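You operate a simulated robot arm through the tools that you are given. There is no shell and no other tool.

The job below is to be done with a simulated robot arm. You get a single attempt, and the scene is never put back.

## Task
Move the length from the yellow socket into the gland and tighten the nut.
Fine: free the stand lever and loosen the gland nut first; clamp the stand again once the length is in. Where these are worked on the way, their far stop is far enough and under half their travel is too little: gland nut, stand lever.

The check looks at the end state, three seconds after you hand in, the way a careful person would. Anything else that was tipped, shoved, dropped, spilled or broken makes it a failure.

## Robot
A 7-joint arm with a two-finger parallel gripper, fixed in place. Base frame: the origin is on the floor under the middle of its stand, x ahead of it, y to its left, z up; the work surface is at about z = 85. Lengths are in cm, angles in rad, forces in N, time in s.
With the tool pointing down near the work surface it reaches from about 20 to 62 cm from the base axis. Its first joint turns from -2.897 to 2.897 rad. Payload 1.57 kg.
The TCP is the grasp point between the finger pads, 3 cm short of the fingertips. In the tool frame z runs along the fingers and y along their closing line. Largest opening 8 cm; finger width 1.7, thickness 1.2; the body of the gripper, 4 by 8.2 cm, starts 8 cm behind the TCP.
Orientation is that of the tool frame in the base frame, as a unit quaternion [x, y, z, w]. With the fingers straight down and closing along the base's y, the tool's x points along the base's -x, its y along +y and its z along -z.

## Interface
- The arm moves only by the tool play_rows. Its argument "commands" is a list of rows, each a list of 7 numbers: the opening, from 0 (shut) to 1 (fully open), then the shift along the tool's x, y, z in cm, then the turn, a rotation vector about the tool's x, y, z in rad. In form: [[claw, x, y, z, rx, ry, rz], ...]. A call has 1 to 20 rows; each row shifts and turns the commanded pose from where the row before left it, along the tool's axes as they then stand. Each row takes 0.2 s and may step no farther than 5 cm and 0.15 rad from the row before; otherwise, or with a gripper value out of range, the whole call is refused. Where a pose cannot be reached the arm comes as near as it can. A force on the tool above 90 N (or 10 N above the force at the start of the call, whichever is more), or a blocked arm, ends the call early, and 0.2 s more pass. Each finger travels about 7.2 cm/s and halts on what it meets, pressing with about 43 N; the grip force reading is that of the motor and also rises with nothing between the fingers. The clock runs only during rows and for 0.2 s after the last one: add rows that do not move to give the fingers time. The reply holds the time, the measured pose of the TCP, the force on the tool along the base axes, the opening and the grip force, in the units named above and with some noise, with the torque about the TCP (base axes, N m) and any sound that the robot's microphone picked up.
- Cameras (640 x 400 px; columns grow to the right, rows downward): "scene" is fixed at [5.01, 64.84, 166.18]; the picture's right is [-0.58, -0.81, 0.00], its down [-0.54, 0.39, -0.75] and it looks along [0.61, -0.44, -0.66] (base axes); focal length 356 px, centre (320, 200). "wrist" rides on the gripper at [7.2, -0.7, -12.2] in the tool frame; the picture's right is [0.09, 1.00, 0.00], its down [-0.84, 0.08, -0.54] and it looks along [-0.54, 0.05, 0.84] (tool axes); focal length 238 px, centre (320, 200). There is no depth. A picture from a camera that has moved, and an enlarged one, comes with that camera's place and axes in the base frame and with its lens.
- get_image(camera): a new picture of that camera. No time passes.
- slide_trunk(by): slides the trunk up (or, below 0, down) by that many cm; the arm rides with it, the base frame stays. It gives what a move gives, with no picture.
- close_up(camera, box): a new picture of the part [left, top, right, bottom] of that camera's present view, enlarged. No time passes.
- finish_job(): hands the job in; it is judged then, once.

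Places have to be worked out from the pictures, the camera data and where the tool is seen. Open the gripper and draw the arm clear of the work before you hand the job in, unless the task says otherwise.

The tools are called by a JSON object that holds its "method" and its "body". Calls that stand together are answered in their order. play_rows: Moves the arm, as the interface text tells. Its arguments: {"type":"object","properties":{"commands":{"type":"array","items":{"type":"array","items":{"type":"number"}}}},"required":["commands"]} The other tools are called the same way: slide_trunk (by) moves the trunk up or down; get_image (camera) takes a picture; close_up (camera, box) takes an enlarged picture of a part of a camera's view; finish_job () hands the job in.

At the start:

```text
clock: 0.0
eef_pos: [58.22, 12.28, 128.99]
tcp_rot: [0.0, 1.0, 0.0, 0.0]
contact_force: [0.6, 0.2, -0.2]
torque: [-0.02, -0.02, -0.02]
width: 8.01
finger_force: 0.1
trunk travel left (down, up): [-70.0, 29.0]
```

scene: 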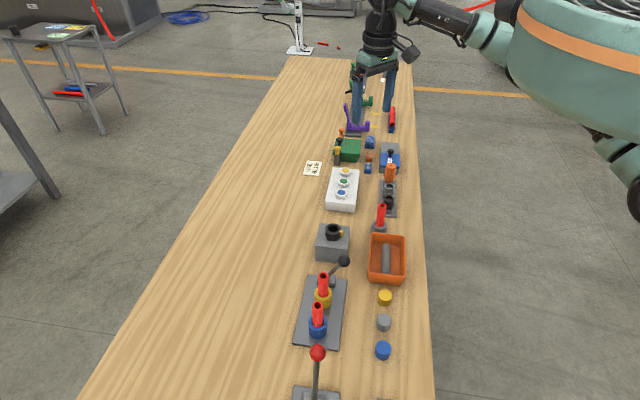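
wrist: 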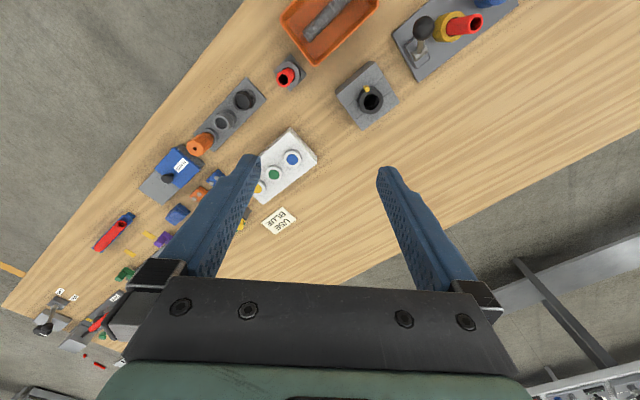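

I start by looking more closely at the bench to identify the stand, sockets, gland, and lever.

{"method": "close_up", "body": {"camera": "scene", "box": [260, 210, 440, 400]}}

{"method": "close_up", "body": {"camera": "scene", "box": [290, 80, 430, 220]}}

{"method": "close_up", "body": {"camera": "wrist", "box": [240, 0, 520, 175]}}

{"method": "close_up", "body": {"camera": "wrist", "box": [0, 60, 300, 360]}}

```text
2.11 times, centred on (350, 305) of scene
camera zoom: at [5.01, 64.84, 166.18], right [-0.58, -0.81, 0.0], down [-0.54, 0.39, -0.75], along [0.61, -0.44, -0.66], focal length 750 px, centre (257, -21)
```

zoom: 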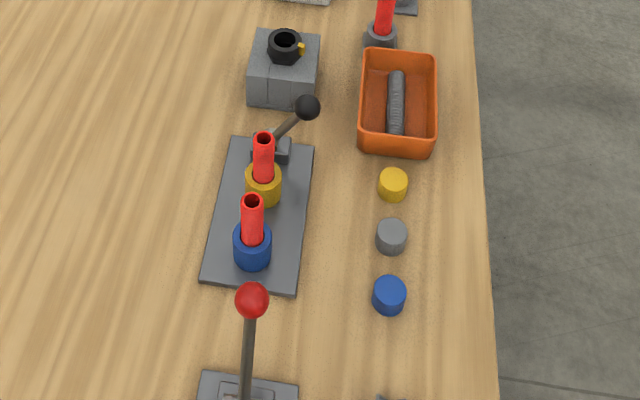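

```text
2.86 times, centred on (360, 150) of scene
camera zoom: at [5.01, 64.84, 166.18], right [-0.58, -0.81, 0.0], down [-0.54, 0.39, -0.75], along [0.61, -0.44, -0.66], focal length 1018 px, centre (206, 343)
```

zoom: 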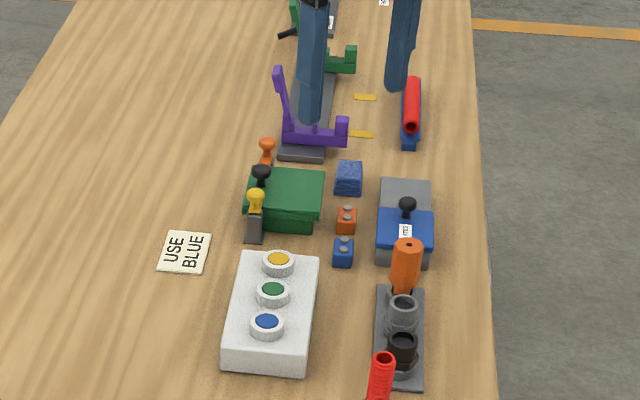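

```text
2.29 times, centred on (380, 88) of wrist
camera zoom: at [50.94, 11.7, 141.19], right [-0.09, 1.0, 0.0], down [0.84, 0.08, 0.54], along [0.54, 0.05, -0.84], focal length 545 px, centre (183, 457)
```

zoom: 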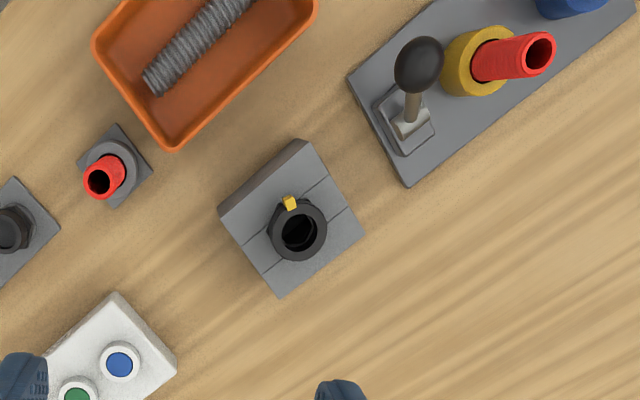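

```text
1.33 times, centred on (150, 210) of wrist
camera zoom: at [50.94, 11.7, 141.19], right [-0.09, 1.0, 0.0], down [0.84, 0.08, 0.54], along [0.54, 0.05, -0.84], focal length 318 px, centre (547, 187)
```

zoom: 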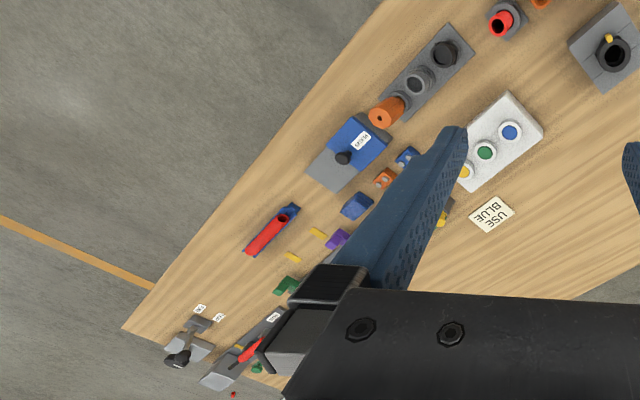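

The stand plate (yellow and blue sockets, black-knob lever) seems to be around (45,35), and the gland block with the black nut around (58.7,21.6). I move the wrist camera so it looks straight at them.

{"method": "play_rows", "body": {"commands": [[1, 3, 3, 0, 0, 0, 0], [1, 3, 3, 0, 0, 0, 0], [1, 3, 3, 0, 0, 0, 0], [1, 3, 3, 0, 0, 0, 0], [1, 3, 2, 0, 0, 0, 0]]}}

{"method": "get_image", "body": {"camera": "wrist"}}

{"method": "get_image", "body": {"camera": "scene"}}

```text
clock: 1.2
eef_pos: [43.06, 26.25, 128.64]
tcp_rot: [0.0, 1.0, 0.0, 0.0]
contact_force: [0.6, 1.1, -0.3]
torque: [0.03, 0.02, 0.03]
width: 7.98
finger_force: 0.0
trunk travel left (down, up): [-70.0, 29.0]
```

```text
taken
camera wrist: at [35.87, 25.55, 140.83], right [-0.09, 1.0, 0.0], down [0.84, 0.08, 0.54], along [0.54, 0.05, -0.84], focal length 238 px, centre (320, 200)
```

wrist: 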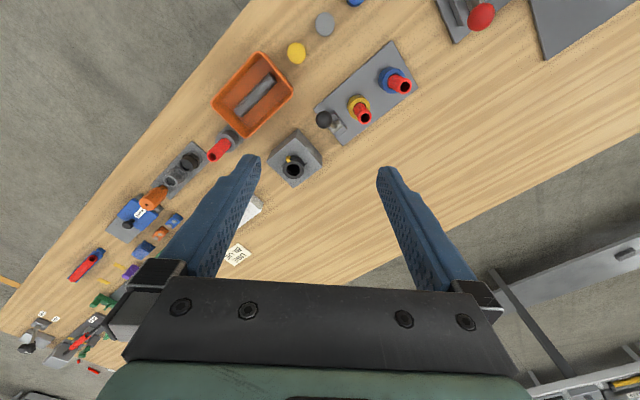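

```text
taken
```

scene: 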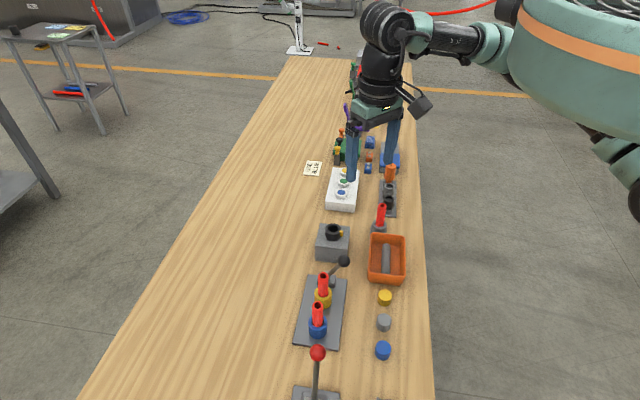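

The wrist camera now sees the stand and gland directly. I take enlarged views of the lever, gland and sockets.

{"method": "close_up", "body": {"camera": "wrist", "box": [260, 40, 440, 190]}}

{"method": "close_up", "body": {"camera": "wrist", "box": [400, 0, 560, 100]}}

{"method": "close_up", "body": {"camera": "scene", "box": [290, 215, 370, 275]}}

{"method": "close_up", "body": {"camera": "scene", "box": [285, 250, 365, 350]}}

```text
2.67 times, centred on (350, 115) of wrist
camera zoom: at [35.87, 25.55, 140.83], right [-0.09, 1.0, 0.0], down [0.84, 0.08, 0.54], along [0.54, 0.05, -0.84], focal length 636 px, centre (240, 427)
```

zoom: 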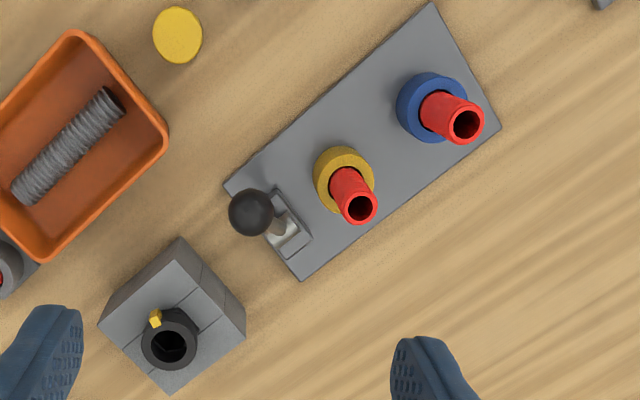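

```text
4.00 times, centred on (480, 50) of wrist
camera zoom: at [35.87, 25.55, 140.83], right [-0.09, 1.0, 0.0], down [0.84, 0.08, 0.54], along [0.54, 0.05, -0.84], focal length 953 px, centre (-320, 800)
```

zoom: 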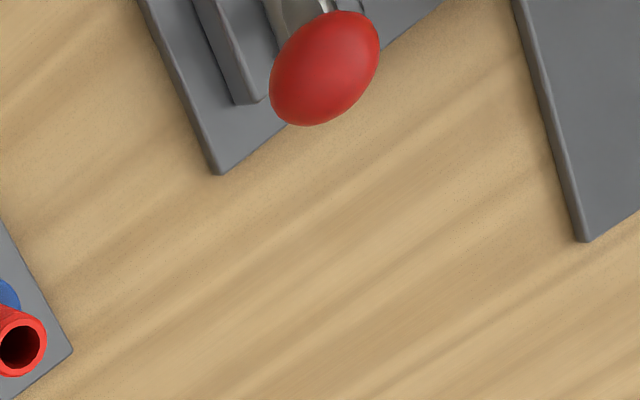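

```text
6.67 times, centred on (330, 245) of scene
camera zoom: at [5.01, 64.84, 166.18], right [-0.58, -0.81, 0.0], down [-0.54, 0.39, -0.75], along [0.61, -0.44, -0.66], focal length 2376 px, centre (253, -100)
```

zoom: 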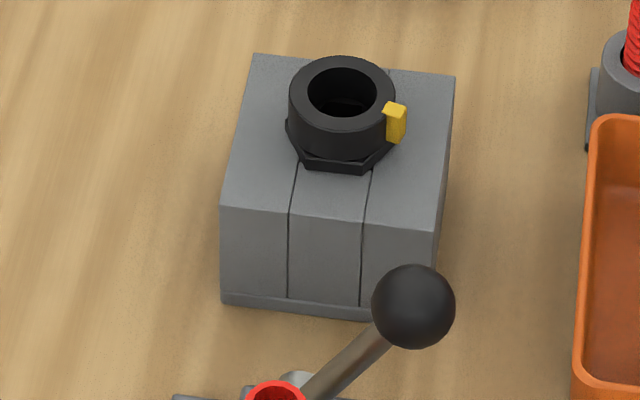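

```text
4.00 times, centred on (325, 300) of scene
camera zoom: at [5.01, 64.84, 166.18], right [-0.58, -0.81, 0.0], down [-0.54, 0.39, -0.75], along [0.61, -0.44, -0.66], focal length 1426 px, centre (300, -200)
```

zoom: 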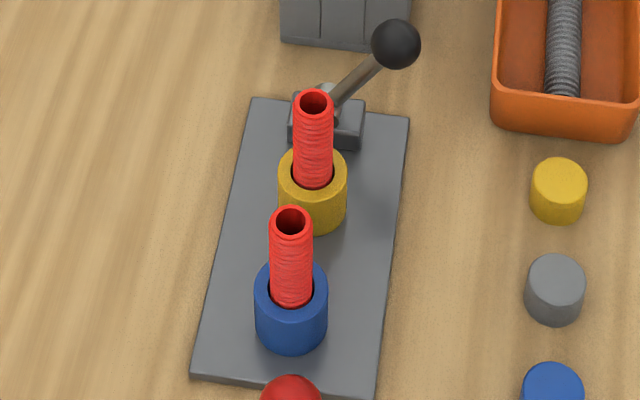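

The lever on the plate leans toward the robot from a bracket whose slot seems to run across the bench. I lower the trunk 15 cm for a closer look at the bracket, nut and tube.

{"method": "slide_trunk", "body": {"by": -15}}

{"method": "get_image", "body": {"camera": "wrist"}}

{"method": "get_image", "body": {"camera": "scene"}}

```text
clock: 3.0
eef_pos: [43.25, 26.28, 113.63]
tcp_rot: [0.0, 1.0, 0.0, 0.0]
contact_force: [0.5, -0.1, -0.4]
torque: [0.0, 0.0, 0.01]
width: 8.01
finger_force: 0.0
trunk travel left (down, up): [-55.0, 44.0]
```

```text
taken
camera wrist: at [35.96, 25.51, 125.81], right [-0.09, 1.0, 0.0], down [0.84, 0.08, 0.54], along [0.54, 0.05, -0.84], focal length 238 px, centre (320, 200)
```

wrist: 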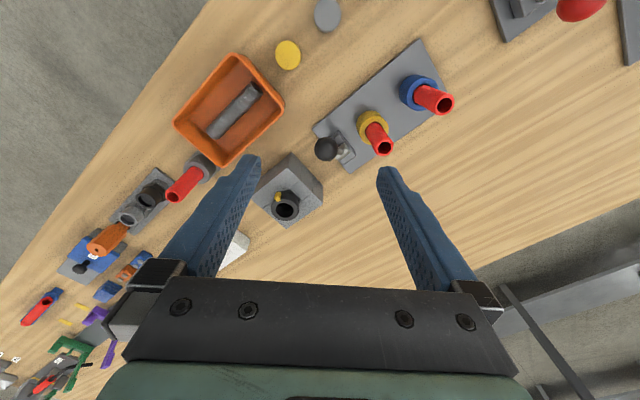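

```text
taken
```

scene: 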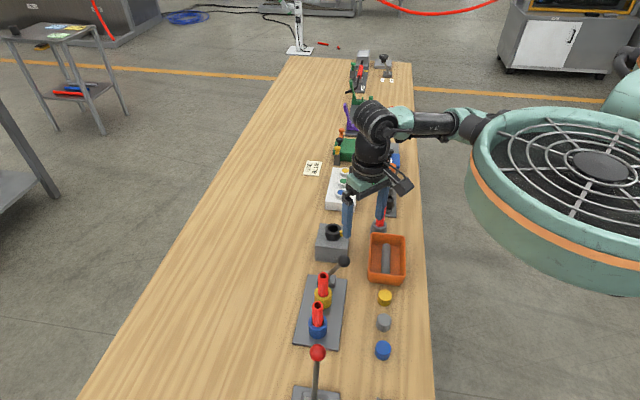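

I enlarge the new wrist view on the lever bracket, nut and tube, which I need for exact positions.

{"method": "close_up", "body": {"camera": "wrist", "box": [300, 90, 410, 180]}}

{"method": "close_up", "body": {"camera": "wrist", "box": [240, 145, 340, 235]}}

{"method": "close_up", "body": {"camera": "scene", "box": [310, 250, 360, 300]}}

```text
4.44 times, centred on (355, 135) of wrist
camera zoom: at [35.96, 25.51, 125.81], right [-0.09, 1.0, 0.0], down [0.84, 0.08, 0.54], along [0.54, 0.05, -0.84], focal length 1059 px, centre (164, 489)
```

zoom: 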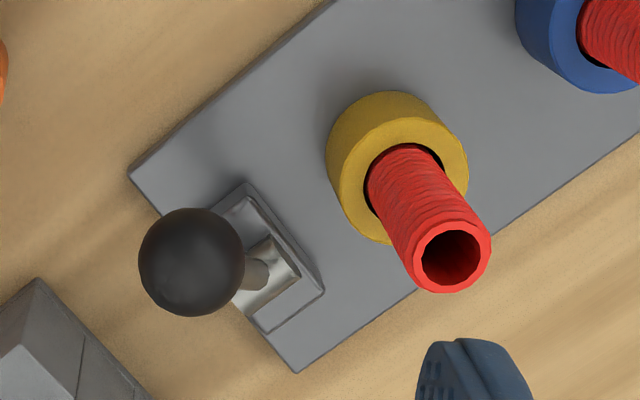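

```text
4.44 times, centred on (290, 190) of wrist
camera zoom: at [35.96, 25.51, 125.81], right [-0.09, 1.0, 0.0], down [0.84, 0.08, 0.54], along [0.54, 0.05, -0.84], focal length 1059 px, centre (453, 244)
```

zoom: 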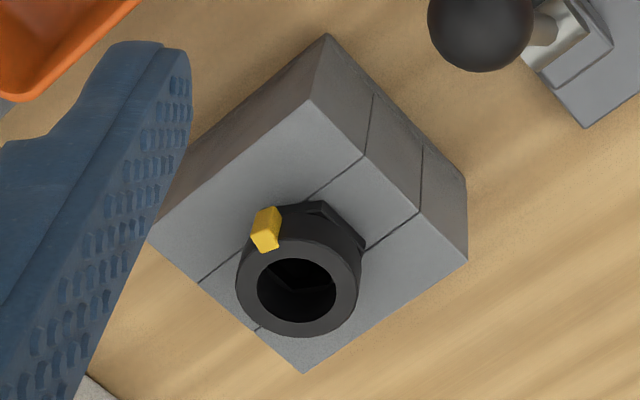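

```text
8.00 times, centred on (335, 275) of scene
camera zoom: at [5.01, 64.84, 166.18], right [-0.58, -0.81, 0.0], down [-0.54, 0.39, -0.75], along [0.61, -0.44, -0.66], focal length 2851 px, centre (200, -400)
```

zoom: 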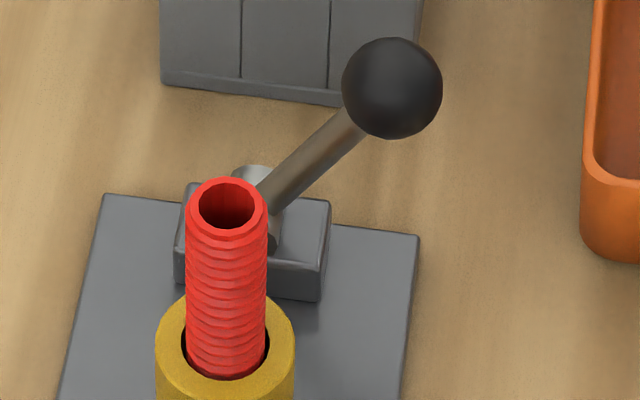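

The stand is turned 45° to the base axes, and the lever ball at about (47.0,27.3,96.7) swings across the plate along (0.71,0.71). I turn the tool 45° so its stiff side faces the push direction, close the fingers, and move to the robot side of the ball, staying high.

{"method": "play_rows", "body": {"commands": [[0.5, 0, 0, 0, 0, 0, -0.131], [0, 0, 0, 0, 0, 0, -0.131], [0, 0, 0, 0, 0, 0, -0.131], [0, 0, 0, 0, 0, 0, -0.131], [0, 0, 0, 0, 0, 0, -0.131], [0, 0, 0, 0, 0, 0, -0.1304], [0, 1.17, -1.94, 2, 0, 0, 0], [0, 0, 0, 3, 0, 0, 0], [0, 0, 0, 0, 0, 0, 0]]}}

{"method": "get_image", "body": {"camera": "wrist"}}

{"method": "get_image", "body": {"camera": "scene"}}

```text
clock: 5.0
eef_pos: [43.75, 24.21, 108.49]
tcp_rot: [-0.383, 0.924, 0.0, 0.0]
contact_force: [0.4, 0.0, -0.7]
torque: [0.02, 0.04, 0.0]
width: 0.0
finger_force: 21.1
trunk travel left (down, up): [-55.0, 44.0]
```

```text
taken
camera wrist: at [39.18, 18.52, 120.63], right [-0.77, 0.64, 0.0], down [0.54, 0.65, 0.54], along [0.35, 0.42, -0.84], focal length 238 px, centre (320, 200)
```

wrist: 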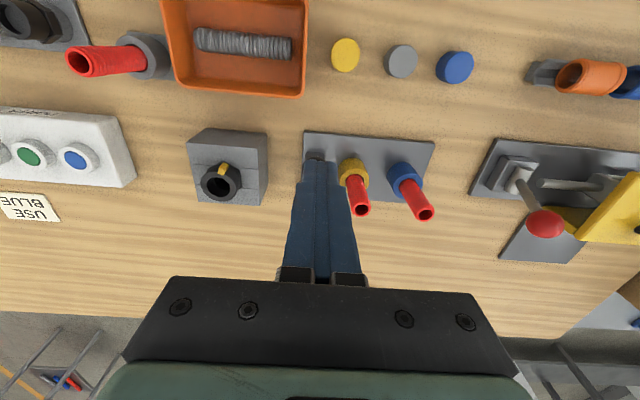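

```text
taken
```

scene: 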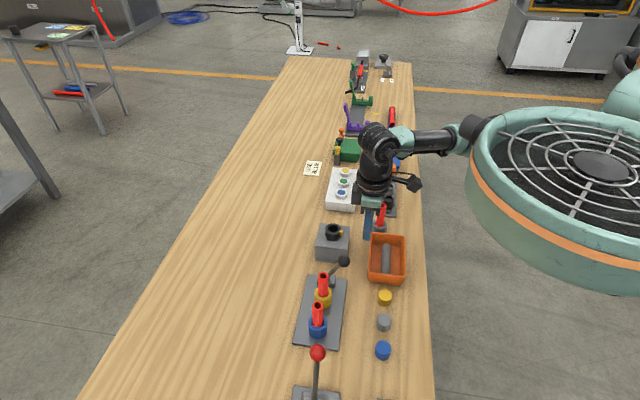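

The fingers are shut and lie in the lever's swing plane, about 2 cm short of the ball on the robot side. I go down to TCP height 97 so the fingertips are just below the ball's middle.

{"method": "play_rows", "body": {"commands": [[0, 0, 0, 3, 0, 0, 0], [0, 0, 0, 3, 0, 0, 0], [0, 0, 0, 3, 0, 0, 0], [0, 0, 0, 2.5, 0, 0, 0], [0, 0, 0, 0, 0, 0, 0]]}}

{"method": "close_up", "body": {"camera": "scene", "box": [290, 210, 390, 310]}}

{"method": "get_image", "body": {"camera": "wrist"}}

```text
clock: 6.2
eef_pos: [43.79, 24.17, 97.38]
tcp_rot: [-0.384, 0.923, 0.0, 0.0]
contact_force: [0.3, 0.0, -0.6]
torque: [-0.02, -0.02, 0.02]
width: 0.0
finger_force: 21.4
trunk travel left (down, up): [-55.0, 44.0]
```

```text
4.00 times, centred on (340, 260) of scene
camera zoom: at [5.01, 64.84, 166.18], right [-0.58, -0.81, 0.0], down [-0.54, 0.39, -0.75], along [0.61, -0.44, -0.66], focal length 1426 px, centre (240, -40)
```

zoom: 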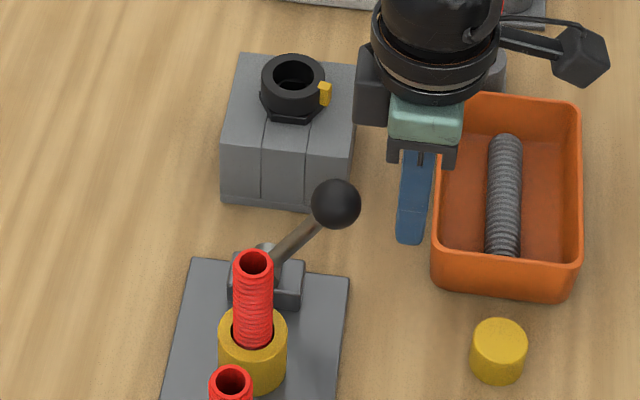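

```text
taken
camera wrist: at [39.11, 18.61, 109.46], right [-0.77, 0.64, 0.0], down [0.54, 0.65, 0.54], along [0.35, 0.42, -0.84], focal length 238 px, centre (320, 200)
```

wrist: 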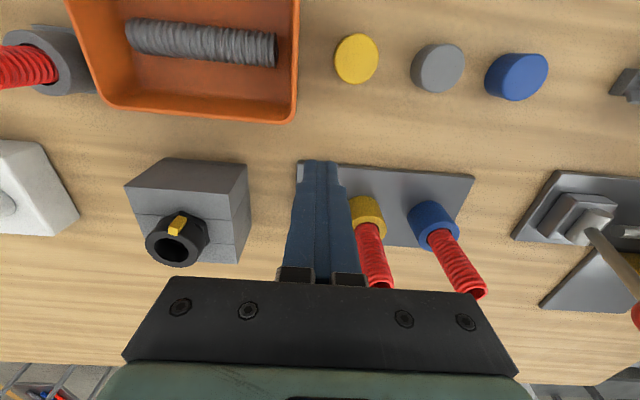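

Fingers are level with the ball and a bit to its robot side. I push along +n (tool −x) in 1 cm steps, watching the force.

{"method": "play_rows", "body": {"commands": [[0, -1, 0, 0, 0, 0, 0], [0, -1, 0, 0, 0, 0, 0], [0, -0.7, 0, 0, 0, 0, 0], [0, -0.7, 0, 0, 0, 0, 0], [0, -0.7, 0, 0, 0, 0, 0]]}}

{"method": "close_up", "body": {"camera": "scene", "box": [290, 210, 390, 310]}}

```text
clock: 7.3
eef_pos: [46.71, 26.97, 97.09]
tcp_rot: [-0.384, 0.923, -0.001, 0.001]
contact_force: [0.3, 0.3, 0.1]
torque: [0.03, 0.02, 0.0]
width: 0.02
finger_force: 21.5
trunk travel left (down, up): [-55.0, 44.0]
```

```text
4.00 times, centred on (340, 260) of scene
camera zoom: at [5.01, 64.84, 166.18], right [-0.58, -0.81, 0.0], down [-0.54, 0.39, -0.75], along [0.61, -0.44, -0.66], focal length 1426 px, centre (240, -40)
```

zoom: 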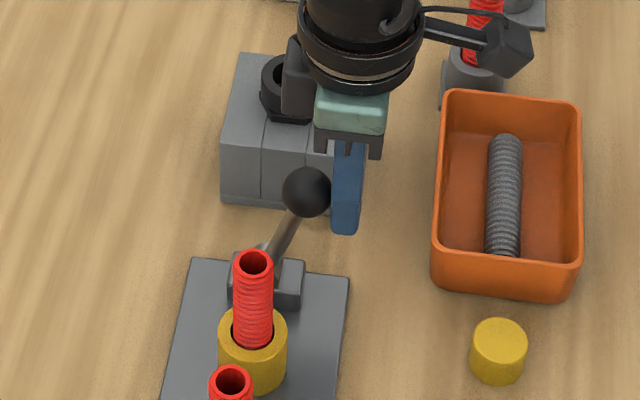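

The lever is moving freely with the fingers (ball shifted left in the scene view). I continue the push with the same steps.

{"method": "play_rows", "body": {"commands": [[0, -0.7, 0, 0, 0, 0, 0], [0, -0.7, 0, 0, 0, 0, 0], [0, -0.7, 0, 0, 0, 0, 0], [0, -0.7, 0, 0, 0, 0, 0], [0, -0.7, 0, 0, 0, 0, 0]]}}

{"method": "close_up", "body": {"camera": "scene", "box": [290, 210, 390, 310]}}

```text
clock: 8.6
eef_pos: [49.12, 29.27, 97.14]
tcp_rot: [-0.384, 0.923, 0.0, 0.001]
contact_force: [-0.1, -0.2, 0.6]
torque: [-0.01, 0.01, -0.01]
width: 0.01
finger_force: 21.3
trunk travel left (down, up): [-55.0, 44.0]
```

```text
4.00 times, centred on (340, 260) of scene
camera zoom: at [5.01, 64.84, 166.18], right [-0.58, -0.81, 0.0], down [-0.54, 0.39, -0.75], along [0.61, -0.44, -0.66], focal length 1426 px, centre (240, -40)
```

zoom: 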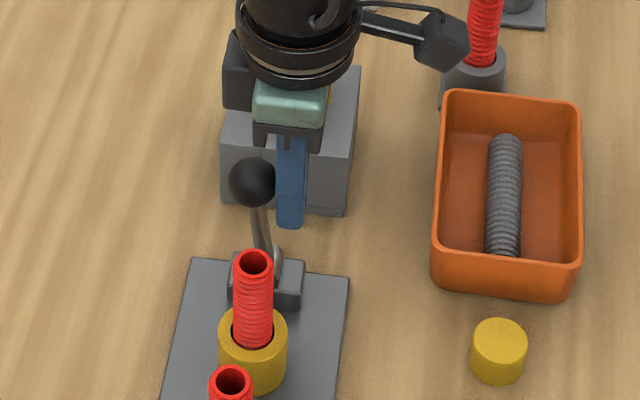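

The lever is now slightly past upright with negligible force. I keep pushing in smaller steps to find the far stop.

{"method": "play_rows", "body": {"commands": [[0, -0.5, 0, 0, 0, 0, 0], [0, -0.5, 0, 0, 0, 0, 0], [0, -0.5, 0, 0, 0, 0, 0], [0, -0.5, 0, 0, 0, 0, 0], [0, -0.5, 0, 0, 0, 0, 0]]}}

{"method": "close_up", "body": {"camera": "scene", "box": [290, 210, 390, 310]}}

```text
clock: 9.8
eef_pos: [50.88, 31.07, 97.23]
tcp_rot: [-0.382, 0.924, 0.0, 0.0]
contact_force: [-0.2, 0.4, 0.5]
torque: [0.0, 0.0, 0.01]
width: 0.0
finger_force: 21.0
trunk travel left (down, up): [-55.0, 44.0]
```

```text
4.00 times, centred on (340, 260) of scene
camera zoom: at [5.01, 64.84, 166.18], right [-0.58, -0.81, 0.0], down [-0.54, 0.39, -0.75], along [0.61, -0.44, -0.66], focal length 1426 px, centre (240, -40)
```

zoom: 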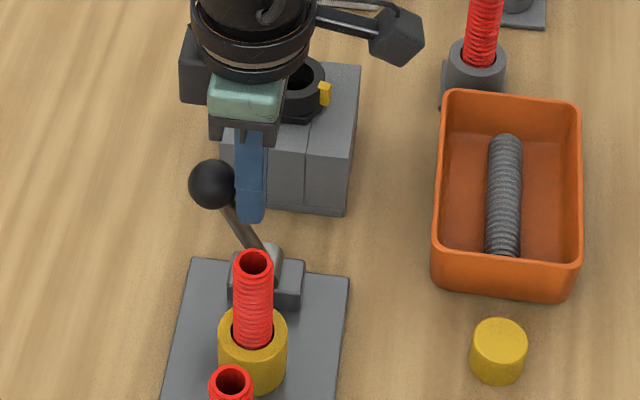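

The lever now leans away from the robot, still without resistance. I continue in 0.4 cm steps until the stop is felt.

{"method": "play_rows", "body": {"commands": [[0, -0.4, 0, 0, 0, 0, 0], [0, -0.4, 0, 0, 0, 0, 0], [0, -0.4, 0, 0, 0, 0, 0], [0, -0.4, 0, 0, 0, 0, 0]]}}

{"method": "close_up", "body": {"camera": "scene", "box": [290, 210, 390, 310]}}

```text
clock: 10.8
eef_pos: [51.47, 31.73, 97.33]
tcp_rot: [-0.383, 0.924, -0.003, -0.007]
contact_force: [-27.8, -23.6, 3.4]
torque: [-0.33, 0.89, -0.09]
width: 0.0
finger_force: 21.6
trunk travel left (down, up): [-55.0, 44.0]
```

```text
4.00 times, centred on (340, 260) of scene
camera zoom: at [5.01, 64.84, 166.18], right [-0.58, -0.81, 0.0], down [-0.54, 0.39, -0.75], along [0.61, -0.44, -0.66], focal length 1426 px, centre (240, -40)
```

zoom: 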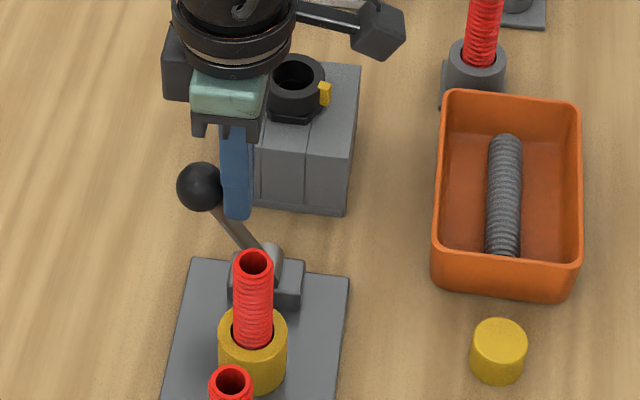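

Force of about 36 N along the push shows the far stop: the lever is fully over. I back off, rise, and move over the gland with the gripper open.

{"method": "play_rows", "body": {"commands": [[0, 1.5, 0, 0, 0, 0, 0], [0, 1.5, 0, 0, 0, 0, 0], [0, 0.5, 0, 3, 0, 0, 0], [0, 0, 0, -4, 0, 0, 0], [0, 0, 0, -4, 0, 0, 0], [0, 0, 0, -4, 0, 0, 0], [0, 0, 0, -4, 0, 0, 0]]}}

{"method": "close_up", "body": {"camera": "scene", "box": [290, 210, 390, 310]}}

```text
clock: 12.3
eef_pos: [49.49, 29.97, 110.14]
tcp_rot: [-0.383, 0.924, 0.0, 0.0]
contact_force: [0.5, -0.2, -0.1]
torque: [0.02, 0.05, -0.02]
width: 0.0
finger_force: 21.2
trunk travel left (down, up): [-55.0, 44.0]
```

```text
4.00 times, centred on (340, 260) of scene
camera zoom: at [5.01, 64.84, 166.18], right [-0.58, -0.81, 0.0], down [-0.54, 0.39, -0.75], along [0.61, -0.44, -0.66], focal length 1426 px, centre (240, -40)
```

zoom: 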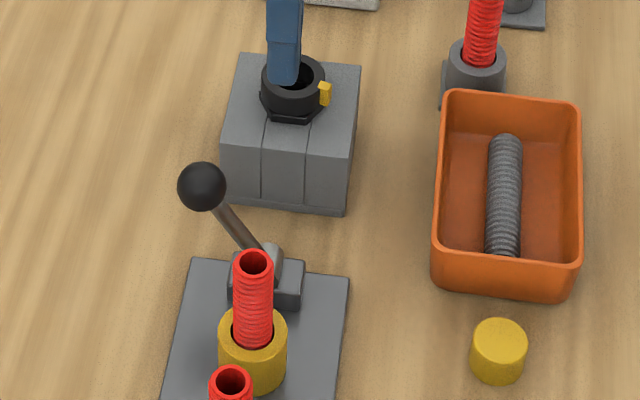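

The lever stays over at its far stop. I now move above the gland (about 58.3, 21.9) with the gripper opening, and look down at the nut.

{"method": "play_rows", "body": {"commands": [[0.4, -0.13, -2.985, 0, 0, 0, 0], [0.9, -0.13, -2.985, 0, 0, 0, 0], [0.9, -0.13, -2.985, 0, 0, 0, 0], [0.9, -0.13, -2.985, 0, 0, 0, 0], [0.9, 0, 0, 0, 0, 0, 0], [0.9, 0, 0, 0, 0, 0, 0]]}}

{"method": "get_image", "body": {"camera": "wrist"}}

{"method": "close_up", "body": {"camera": "scene", "box": [290, 150, 390, 270]}}

```text
clock: 13.8
eef_pos: [54.79, 25.27, 110.05]
tcp_rot: [-0.383, 0.924, 0.0, 0.0]
contact_force: [-0.1, -0.1, 1.0]
torque: [-0.01, -0.02, 0.0]
width: 7.19
finger_force: 0.1
out of reach, approached as far as the arm can: row 3, 4
trunk travel left (down, up): [-55.0, 44.0]
```

```text
taken
camera wrist: at [50.14, 19.69, 122.21], right [-0.77, 0.64, 0.0], down [0.54, 0.65, 0.54], along [0.35, 0.42, -0.84], focal length 238 px, centre (320, 200)
```

wrist: 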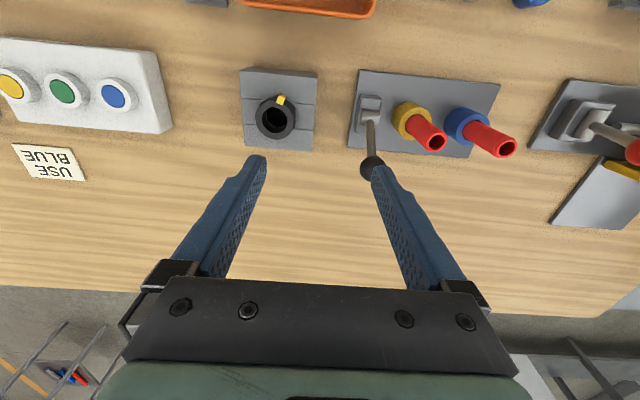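

```text
3.33 times, centred on (340, 210) of scene
camera zoom: at [5.01, 64.84, 166.18], right [-0.58, -0.81, 0.0], down [-0.54, 0.39, -0.75], along [0.61, -0.44, -0.66], focal length 1188 px, centre (253, 167)
```

zoom: 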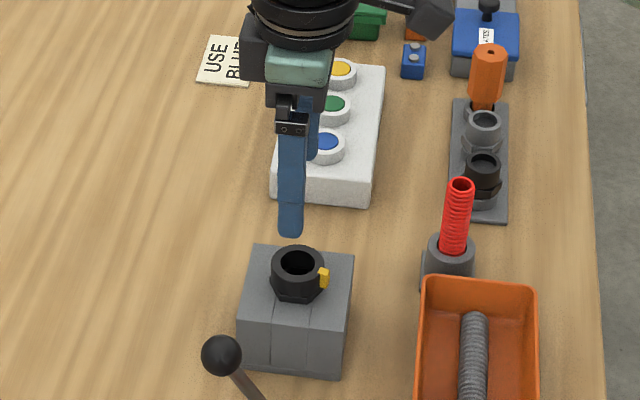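

At this height the arm falls short at r≈60 cm. I'll raise the trunk by 20 cm and lower the arm correspondingly to work at a more favourable shoulder height.

{"method": "slide_trunk", "body": {"by": 20}}

{"method": "play_rows", "body": {"commands": [[0.9, 0, 0, 4, 0, 0, 0], [0.9, 0, 0, 4, 0, 0, 0], [0.9, 0, 0, 4, 0, 0, 0], [0.9, 0, 0, 4, 0, 0, 0], [0.9, 0, 0, 4, 0, 0, 0], [0.9, 0, 0, 0, 0, 0, 0]]}}

```text
clock: 15.9
eef_pos: [54.69, 25.22, 130.11]
tcp_rot: [-0.383, 0.924, 0.0, 0.0]
contact_force: [-0.4, 0.2, 0.3]
torque: [-0.02, 0.02, -0.02]
width: 7.2
finger_force: 0.0
trunk travel left (down, up): [-75.0, 24.0]
```

```text
clock: 17.3
eef_pos: [54.67, 25.31, 109.81]
tcp_rot: [-0.383, 0.924, 0.001, 0.001]
contact_force: [-0.3, -0.6, -0.2]
torque: [-0.02, -0.02, 0.0]
width: 7.21
finger_force: 0.0
trunk travel left (down, up): [-75.0, 24.0]
```

Now at z≈109.8 with the trunk up. I extend toward the gland axis to check the reach here.

{"method": "play_rows", "body": {"commands": [[0.9, -0.08, -2.5, 0, 0, 0, 0], [0.9, -0.08, -2.47, 0, 0, 0, 0], [0.9, 0, 0, 0, 0, 0, 0], [0.9, 0, 0, 0, 0, 0, 0]]}}

{"method": "get_image", "body": {"camera": "wrist"}}

```text
clock: 18.3
eef_pos: [56.55, 23.57, 109.72]
tcp_rot: [-0.383, 0.924, 0.0, 0.0]
contact_force: [-0.2, -0.2, 0.2]
torque: [0.02, -0.01, 0.0]
width: 7.18
finger_force: 0.1
out of reach, approached as far as the arm can: row 2
trunk travel left (down, up): [-75.0, 24.0]
```

```text
taken
camera wrist: at [51.89, 18.05, 121.95], right [-0.77, 0.64, 0.0], down [0.54, 0.65, 0.54], along [0.35, 0.42, -0.84], focal length 238 px, centre (320, 200)
```

wrist: 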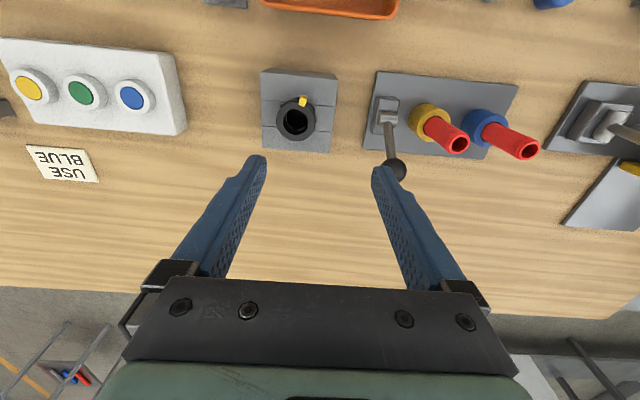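

Reach is about 61.3 cm here. I try an intermediate arm height (raise arm by 7, lower trunk by 7), which should be nearer the widest reach.

{"method": "play_rows", "body": {"commands": [[0.9, 0, 0, -3.5, 0, 0, 0], [0.9, 0, 0, -3.5, 0, 0, 0], [0.9, -0.1, -2, 0, 0, 0, 0], [0.9, 0, 0, 0, 0, 0, 0], [0.9, 0, 0, 0, 0, 0, 0]]}}

```text
clock: 19.5
eef_pos: [56.81, 23.66, 116.72]
tcp_rot: [-0.383, 0.924, 0.0, 0.0]
contact_force: [-0.3, -0.3, -0.4]
torque: [-0.02, 0.01, 0.0]
width: 7.18
finger_force: 0.1
out of reach, approached as far as the arm can: row 3
trunk travel left (down, up): [-75.0, 24.0]
```

Straight-down reach tops out near 61.5 cm, about 1 cm short of the nut axis. I'll align the closing line tangentially (turn +0.426 about tool z) and tilt the tool 0.08 rad outward, which should give the missing reach.

{"method": "play_rows", "body": {"commands": [[0.9, 0.5, 0.5, 0, 0, 0, 0], [0.9, 0, 0, 0, 0, 0, 0.142], [0.9, 0, 0, 0, 0, 0, 0.142], [0.9, 0, 0, 0, 0, 0, 0.142], [0.9, 0, 0, 0, 0, -0.08, 0], [0.9, 0, 0, 0, 0, 0, 0]]}}

```text
clock: 20.9
eef_pos: [55.89, 23.58, 116.91]
tcp_rot: [-0.178, 0.983, 0.006, 0.039]
contact_force: [-0.5, 0.8, 0.4]
torque: [-0.01, 0.01, 0.01]
width: 7.18
finger_force: 0.1
trunk travel left (down, up): [-75.0, 24.0]
```

Tilt and yaw are as wanted. Now I move to the nut axis at (58.4,21.9) while still high.

{"method": "play_rows", "body": {"commands": [[0.9, -0.5, -1.25, 0.04, 0, 0, 0], [0.9, -0.62, -1.22, 0.05, 0, 0, 0], [0.9, -0.62, 0, 0.05, 0, 0, 0], [0.9, 0, 0, 0, 0, 0, 0], [0.9, 0, 0, 0, 0, 0, 0]]}}

{"method": "close_up", "body": {"camera": "scene", "box": [270, 130, 410, 270]}}

{"method": "get_image", "body": {"camera": "wrist"}}

```text
clock: 22.1
eef_pos: [58.43, 21.97, 116.78]
tcp_rot: [-0.179, 0.983, 0.008, 0.04]
contact_force: [0.0, -0.4, 0.9]
torque: [-0.01, -0.03, -0.02]
width: 7.16
finger_force: 0.1
trunk travel left (down, up): [-75.0, 24.0]
```

```text
2.86 times, centred on (340, 200) of scene
camera zoom: at [5.01, 64.84, 166.18], right [-0.58, -0.81, 0.0], down [-0.54, 0.39, -0.75], along [0.61, -0.44, -0.66], focal length 1018 px, centre (263, 200)
```

zoom: 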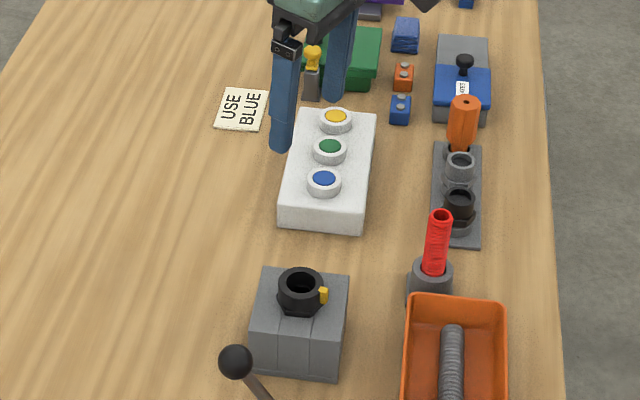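

```text
taken
camera wrist: at [50.95, 18.46, 128.46], right [-0.44, 0.9, -0.01], down [0.71, 0.35, 0.61], along [0.55, 0.26, -0.79], focal length 238 px, centre (320, 200)
```

wrist: 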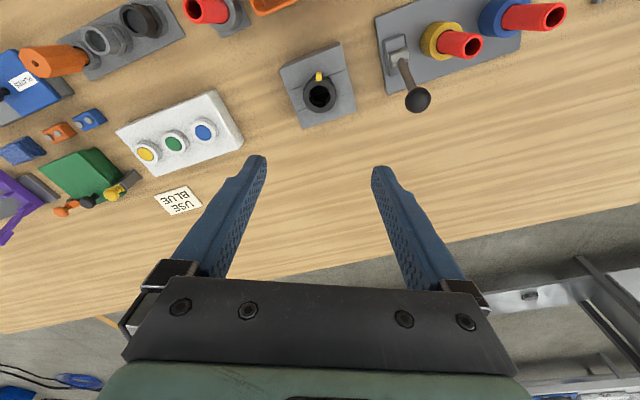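

The nut axis is now reachable and centred between the fingers in the wrist view. I lower the trunk by 15 cm, keeping the fingertips about 4 cm above the nut, and check the alignment.

{"method": "slide_trunk", "body": {"by": -15}}

{"method": "close_up", "body": {"camera": "scene", "box": [290, 170, 390, 270]}}

{"method": "get_image", "body": {"camera": "wrist"}}

```text
clock: 23.9
eef_pos: [58.35, 21.88, 102.01]
tcp_rot: [-0.179, 0.983, 0.008, 0.039]
contact_force: [0.2, -0.8, -0.6]
torque: [-0.01, 0.04, -0.01]
width: 7.2
finger_force: 0.1
trunk travel left (down, up): [-60.0, 39.0]
```

```text
4.00 times, centred on (340, 220) of scene
camera zoom: at [5.01, 64.84, 166.18], right [-0.58, -0.81, 0.0], down [-0.54, 0.39, -0.75], along [0.61, -0.44, -0.66], focal length 1426 px, centre (240, 120)
```

zoom: 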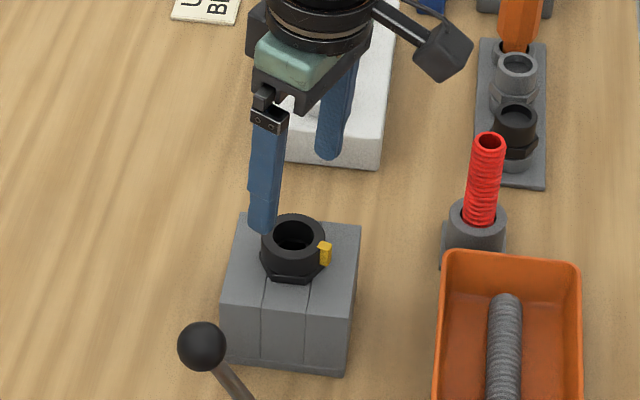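

```text
taken
camera wrist: at [50.94, 18.45, 113.47], right [-0.44, 0.9, -0.01], down [0.71, 0.35, 0.61], along [0.55, 0.26, -0.79], focal length 238 px, centre (320, 200)
```

wrist: 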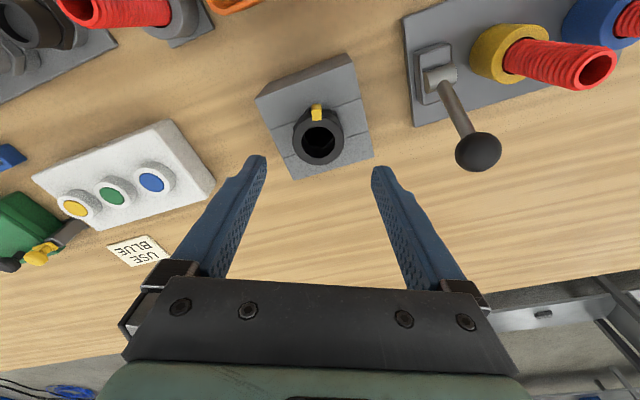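

Alignment looks right: the nut's hole sits on the tool axis, with its top near z≈95. I lower the open fingers around the nut to TCP height 95.

{"method": "play_rows", "body": {"commands": [[0.9, 0.16, 0, 1.994, 0, 0, 0], [0.9, 0.16, 0, 1.994, 0, 0, 0], [0.9, 0.12, 0, 1.495, 0, 0, 0], [0.9, 0.12, 0, 1.495, 0, 0, 0], [0.9, 0, 0, 0, 0, 0, 0]]}}

{"method": "close_up", "body": {"camera": "scene", "box": [290, 170, 390, 270]}}

{"method": "close_up", "body": {"camera": "wrist", "box": [220, 100, 420, 280]}}

```text
clock: 25.1
eef_pos: [58.28, 22.01, 94.77]
tcp_rot: [-0.179, 0.983, 0.007, 0.039]
contact_force: [1.1, 0.3, -0.3]
torque: [0.01, 0.01, 0.01]
width: 7.22
finger_force: 0.0
trunk travel left (down, up): [-60.0, 39.0]
```

```text
4.00 times, centred on (340, 220) of scene
camera zoom: at [5.01, 64.84, 166.18], right [-0.58, -0.81, 0.0], down [-0.54, 0.39, -0.75], along [0.61, -0.44, -0.66], focal length 1426 px, centre (240, 120)
```

zoom: 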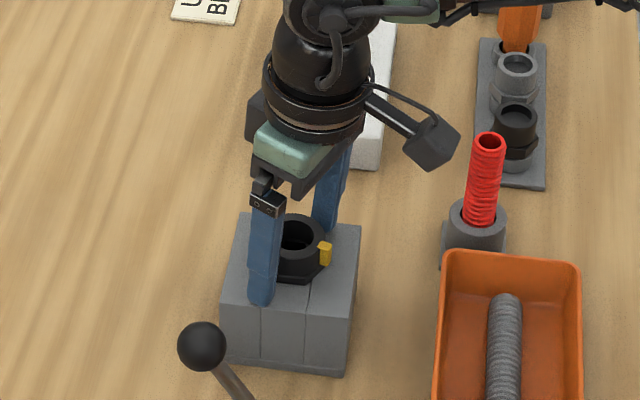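

```text
2.22 times, centred on (320, 190) of wrist
camera zoom: at [50.96, 18.46, 106.33], right [-0.44, 0.9, -0.01], down [0.71, 0.35, 0.61], along [0.55, 0.26, -0.79], focal length 530 px, centre (320, 222)
```

zoom: 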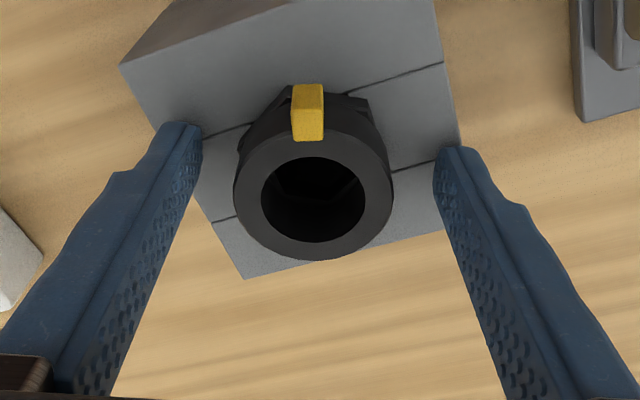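

The nut is about 0.24 cm toward tool −y from my centre and its top is at roughly TCP height. I correct that, raise 0.6 cm so the tips bear on the round collar, and close the grip.

{"method": "play_rows", "body": {"commands": [[0.9, -0.05, -0.24, -0.6, 0, 0, 0], [0.6, 0, 0, 0, 0, 0, 0], [0.3, 0, 0, 0, 0, 0, 0], [0.3, 0, 0, 0, 0, 0, 0], [0.3, 0, 0, 0, 0, 0, 0]]}}

{"method": "close_up", "body": {"camera": "wrist", "box": [220, 100, 420, 280]}}

```text
clock: 26.3
eef_pos: [58.4, 21.74, 95.4]
tcp_rot: [-0.179, 0.983, 0.007, 0.038]
contact_force: [-2.6, 4.9, -1.3]
torque: [0.18, 0.26, 0.04]
width: 4.43
finger_force: 45.2
trunk travel left (down, up): [-60.0, 39.0]
```

```text
2.22 times, centred on (320, 190) of wrist
camera zoom: at [51.01, 18.27, 106.94], right [-0.44, 0.9, -0.01], down [0.71, 0.35, 0.61], along [0.55, 0.26, -0.79], focal length 530 px, centre (320, 222)
```

zoom: 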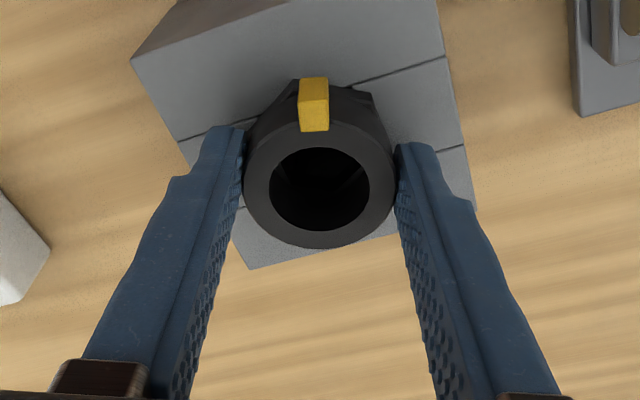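

The nut is gripped (4.43 cm, 45 N). I turn counter‑clockwise seen from above (negative about tool z) in small steps to see how it responds.

{"method": "play_rows", "body": {"commands": [[0.3, 0, 0, 0, 0, 0, -0.1], [0.3, 0, 0, 0, 0, 0, -0.1], [0.3, 0, 0, 0, 0, 0, -0.1], [0.3, 0, 0, 0, 0, 0, -0.1]]}}

{"method": "close_up", "body": {"camera": "scene", "box": [290, 170, 390, 270]}}

{"method": "close_up", "body": {"camera": "wrist", "box": [220, 100, 420, 280]}}

```text
clock: 27.3
eef_pos: [58.37, 21.74, 95.38]
tcp_rot: [-0.372, 0.927, -0.001, 0.039]
contact_force: [-7.1, 2.0, -3.7]
torque: [1.49, 0.48, 0.02]
width: 4.47
finger_force: 44.3
trunk travel left (down, up): [-60.0, 39.0]
```

```text
4.00 times, centred on (340, 220) of scene
camera zoom: at [5.01, 64.84, 166.18], right [-0.58, -0.81, 0.0], down [-0.54, 0.39, -0.75], along [0.61, -0.44, -0.66], focal length 1426 px, centre (240, 120)
```

zoom: 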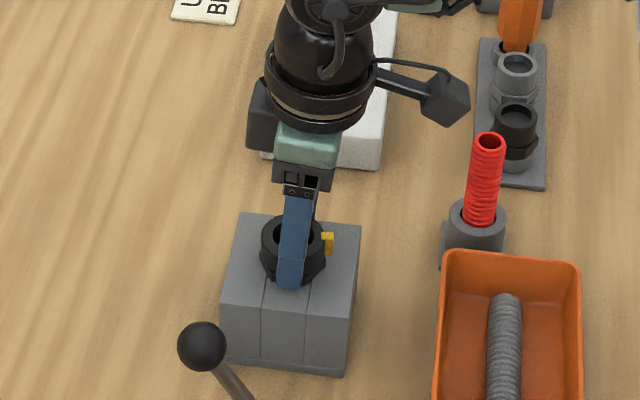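

```text
2.22 times, centred on (320, 190) of wrist
camera zoom: at [52.8, 15.93, 107.06], right [-0.75, 0.66, -0.04], down [0.51, 0.62, 0.6], along [0.42, 0.43, -0.8], focal length 530 px, centre (320, 222)
```

zoom: 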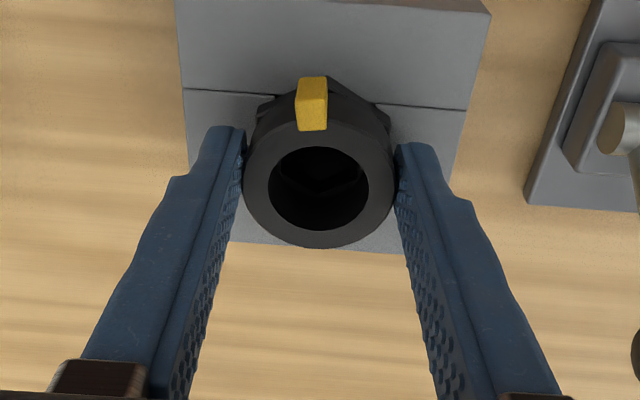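

The nut turns freely with the grip, but the tilt is starting to load it sideways. I remove the cross tilt and continue turning about the true vertical axis.

{"method": "play_rows", "body": {"commands": [[0.3, 0, 0, 0, -0.03, 0, 0], [0.3, 0, 0, 0, -0.0072, 0, -0.1], [0.3, 0, 0, 0, -0.0072, 0, -0.1], [0.3, 0, 0, 0, -0.0072, 0, -0.1]]}}

{"method": "close_up", "body": {"camera": "wrist", "box": [220, 100, 420, 280]}}

```text
clock: 28.3
eef_pos: [58.5, 21.63, 95.5]
tcp_rot: [-0.37, 0.928, 0.012, 0.034]
contact_force: [-4.9, 3.9, -3.5]
torque: [-0.59, 0.35, 0.01]
width: 4.41
finger_force: 44.6
out of reach, approached as far as the arm can: row 2, 3, 4
trunk travel left (down, up): [-60.0, 39.0]
```

```text
2.22 times, centred on (320, 190) of wrist
camera zoom: at [53.05, 15.67, 107.08], right [-0.75, 0.66, -0.01], down [0.52, 0.6, 0.6], along [0.4, 0.45, -0.8], focal length 530 px, centre (320, 222)
```

zoom: 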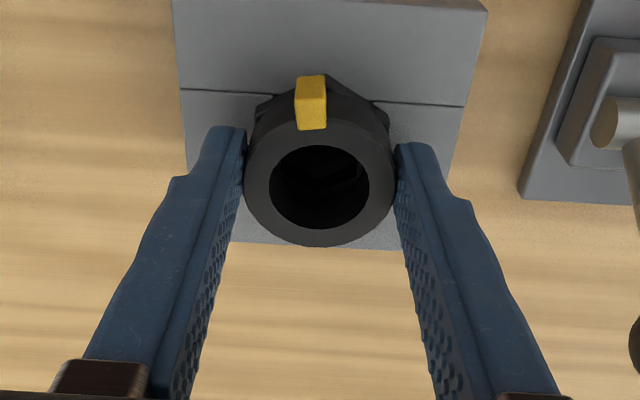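

The further turn was refused although the position is fine, so either reach or a wrist limit binds. I open the fingers and test turning with a bit more outward tilt, without touching the nut.

{"method": "play_rows", "body": {"commands": [[0.9, 0, 0, 0, 0, 0, 0], [0.9, 0, 0, 0, 0, 0, 0], [0.9, 0, 0, 0, 0, -0.04, 0], [0.9, 0, 0, 0, -0.01, 0, -0.1], [0.9, 0, 0, 0, -0.01, 0, -0.1], [0.9, 0, 0, 0, 0, 0, 0]]}}

```text
clock: 29.7
eef_pos: [58.48, 21.54, 95.44]
tcp_rot: [-0.37, 0.927, 0.021, 0.053]
contact_force: [0.4, -0.5, -1.0]
torque: [0.03, -0.05, 0.02]
width: 7.21
finger_force: 0.0
out of reach, approached as far as the arm can: row 4, 5
trunk travel left (down, up): [-60.0, 39.0]
```

Still refused, so it's a wrist turn limit in this sense. I raise clear of the nut and turn the other way to flip the (symmetric) gripper, which should give a large counter‑clockwise range.

{"method": "play_rows", "body": {"commands": [[0.9, -0.22, 0, -2, 0, 0, 0], [0.9, -0.22, 0, -2, 0, 0, 0], [0.9, 0, 0, 0, 0, 0, 0.15], [0.9, 0, 0, 0, 0, 0, 0.15], [0.9, 0, 0, 0, 0, 0, 0.15], [0.9, 0, 0, 0, 0, 0, 0.15], [0.9, 0, 0, 0, 0, 0, 0.15], [0.9, 0, 0, 0, 0, 0, 0.15], [0.9, 0, 0, 0, 0, 0, 0.15], [0.9, 0, 0, 0, 0, 0, 0.15], [0.9, 0, 0, 0, 0, 0, 0.15], [0.9, 0, 0, 0, 0, 0, 0.15], [0.9, 0, 0, 0, 0, 0, 0]]}}

{"method": "get_image", "body": {"camera": "scene"}}

{"method": "get_image", "body": {"camera": "wrist"}}

```text
clock: 32.5
eef_pos: [58.44, 21.6, 99.5]
tcp_rot: [0.362, 0.931, 0.052, 0.025]
contact_force: [0.0, 0.6, 0.1]
torque: [0.0, 0.02, 0.0]
width: 7.19
finger_force: 0.1
trunk travel left (down, up): [-60.0, 39.0]
```

```text
taken
```

scene: 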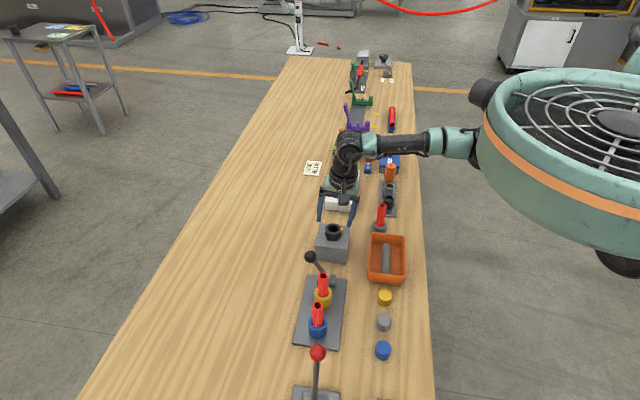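

```text
taken
camera wrist: at [51.62, 25.1, 111.46], right [0.6, 0.79, 0.11], down [0.62, -0.55, 0.56], along [0.5, -0.26, -0.82], focal length 238 px, centre (320, 200)
```

wrist: 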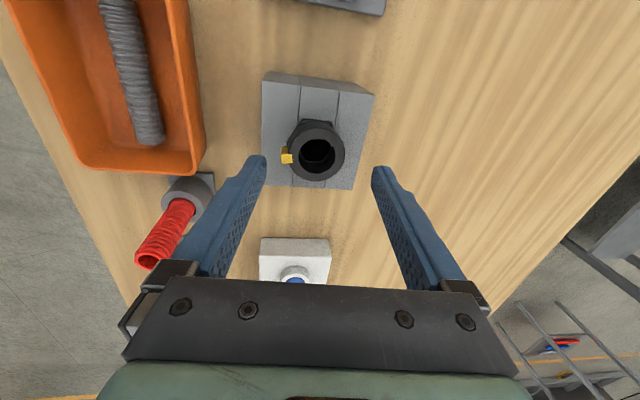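

That direction works. I continue turning clockwise toward the flipped orientation.

{"method": "play_rows", "body": {"commands": [[0.9, 0, 0, 0, 0, 0, 0.15], [0.9, 0, 0, 0, 0, 0, 0.15], [0.9, 0, 0, 0, 0, 0, 0.15], [0.9, 0, 0, 0, 0, 0, 0.15], [0.9, 0, 0, 0, 0, 0, 0.15], [0.9, 0, 0, 0, 0, 0, 0.15], [0.9, 0, 0, 0, 0, 0, 0.15], [0.9, 0, 0, 0, 0, 0, 0.15], [0.9, 0, 0, 0, 0, 0, 0.15], [0.9, 0, 0, 0, 0, 0, 0.15], [0.9, 0, 0, 0, 0, 0, 0.15], [0.9, 0, 0, 0, 0, 0, 0.15], [0.9, 0, 0, 0, 0, 0, 0.15], [0.9, 0, 0, 0, 0, 0, 0.15], [0.9, 0, 0, 0, 0, 0, 0]]}}

{"method": "get_image", "body": {"camera": "wrist"}}

```text
clock: 35.7
eef_pos: [58.27, 21.68, 99.57]
tcp_rot: [0.987, 0.149, 0.047, -0.032]
contact_force: [-0.2, 0.6, -0.2]
torque: [-0.03, 0.0, 0.03]
width: 7.21
finger_force: 0.1
trunk travel left (down, up): [-60.0, 39.0]
```

```text
taken
camera wrist: at [63.92, 23.46, 112.35], right [0.39, -0.92, -0.04], down [-0.82, -0.36, 0.45], along [-0.43, -0.14, -0.89], focal length 238 px, centre (320, 200)
```

wrist: 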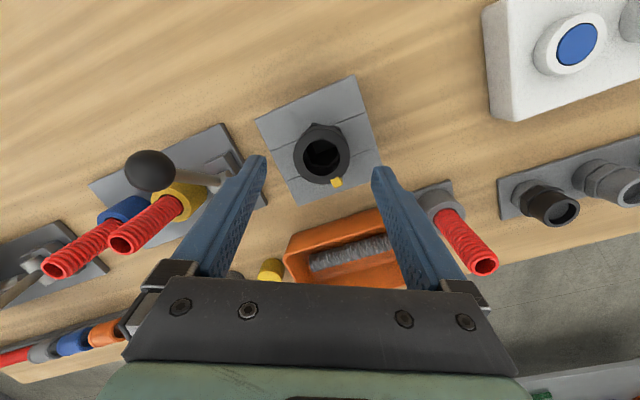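

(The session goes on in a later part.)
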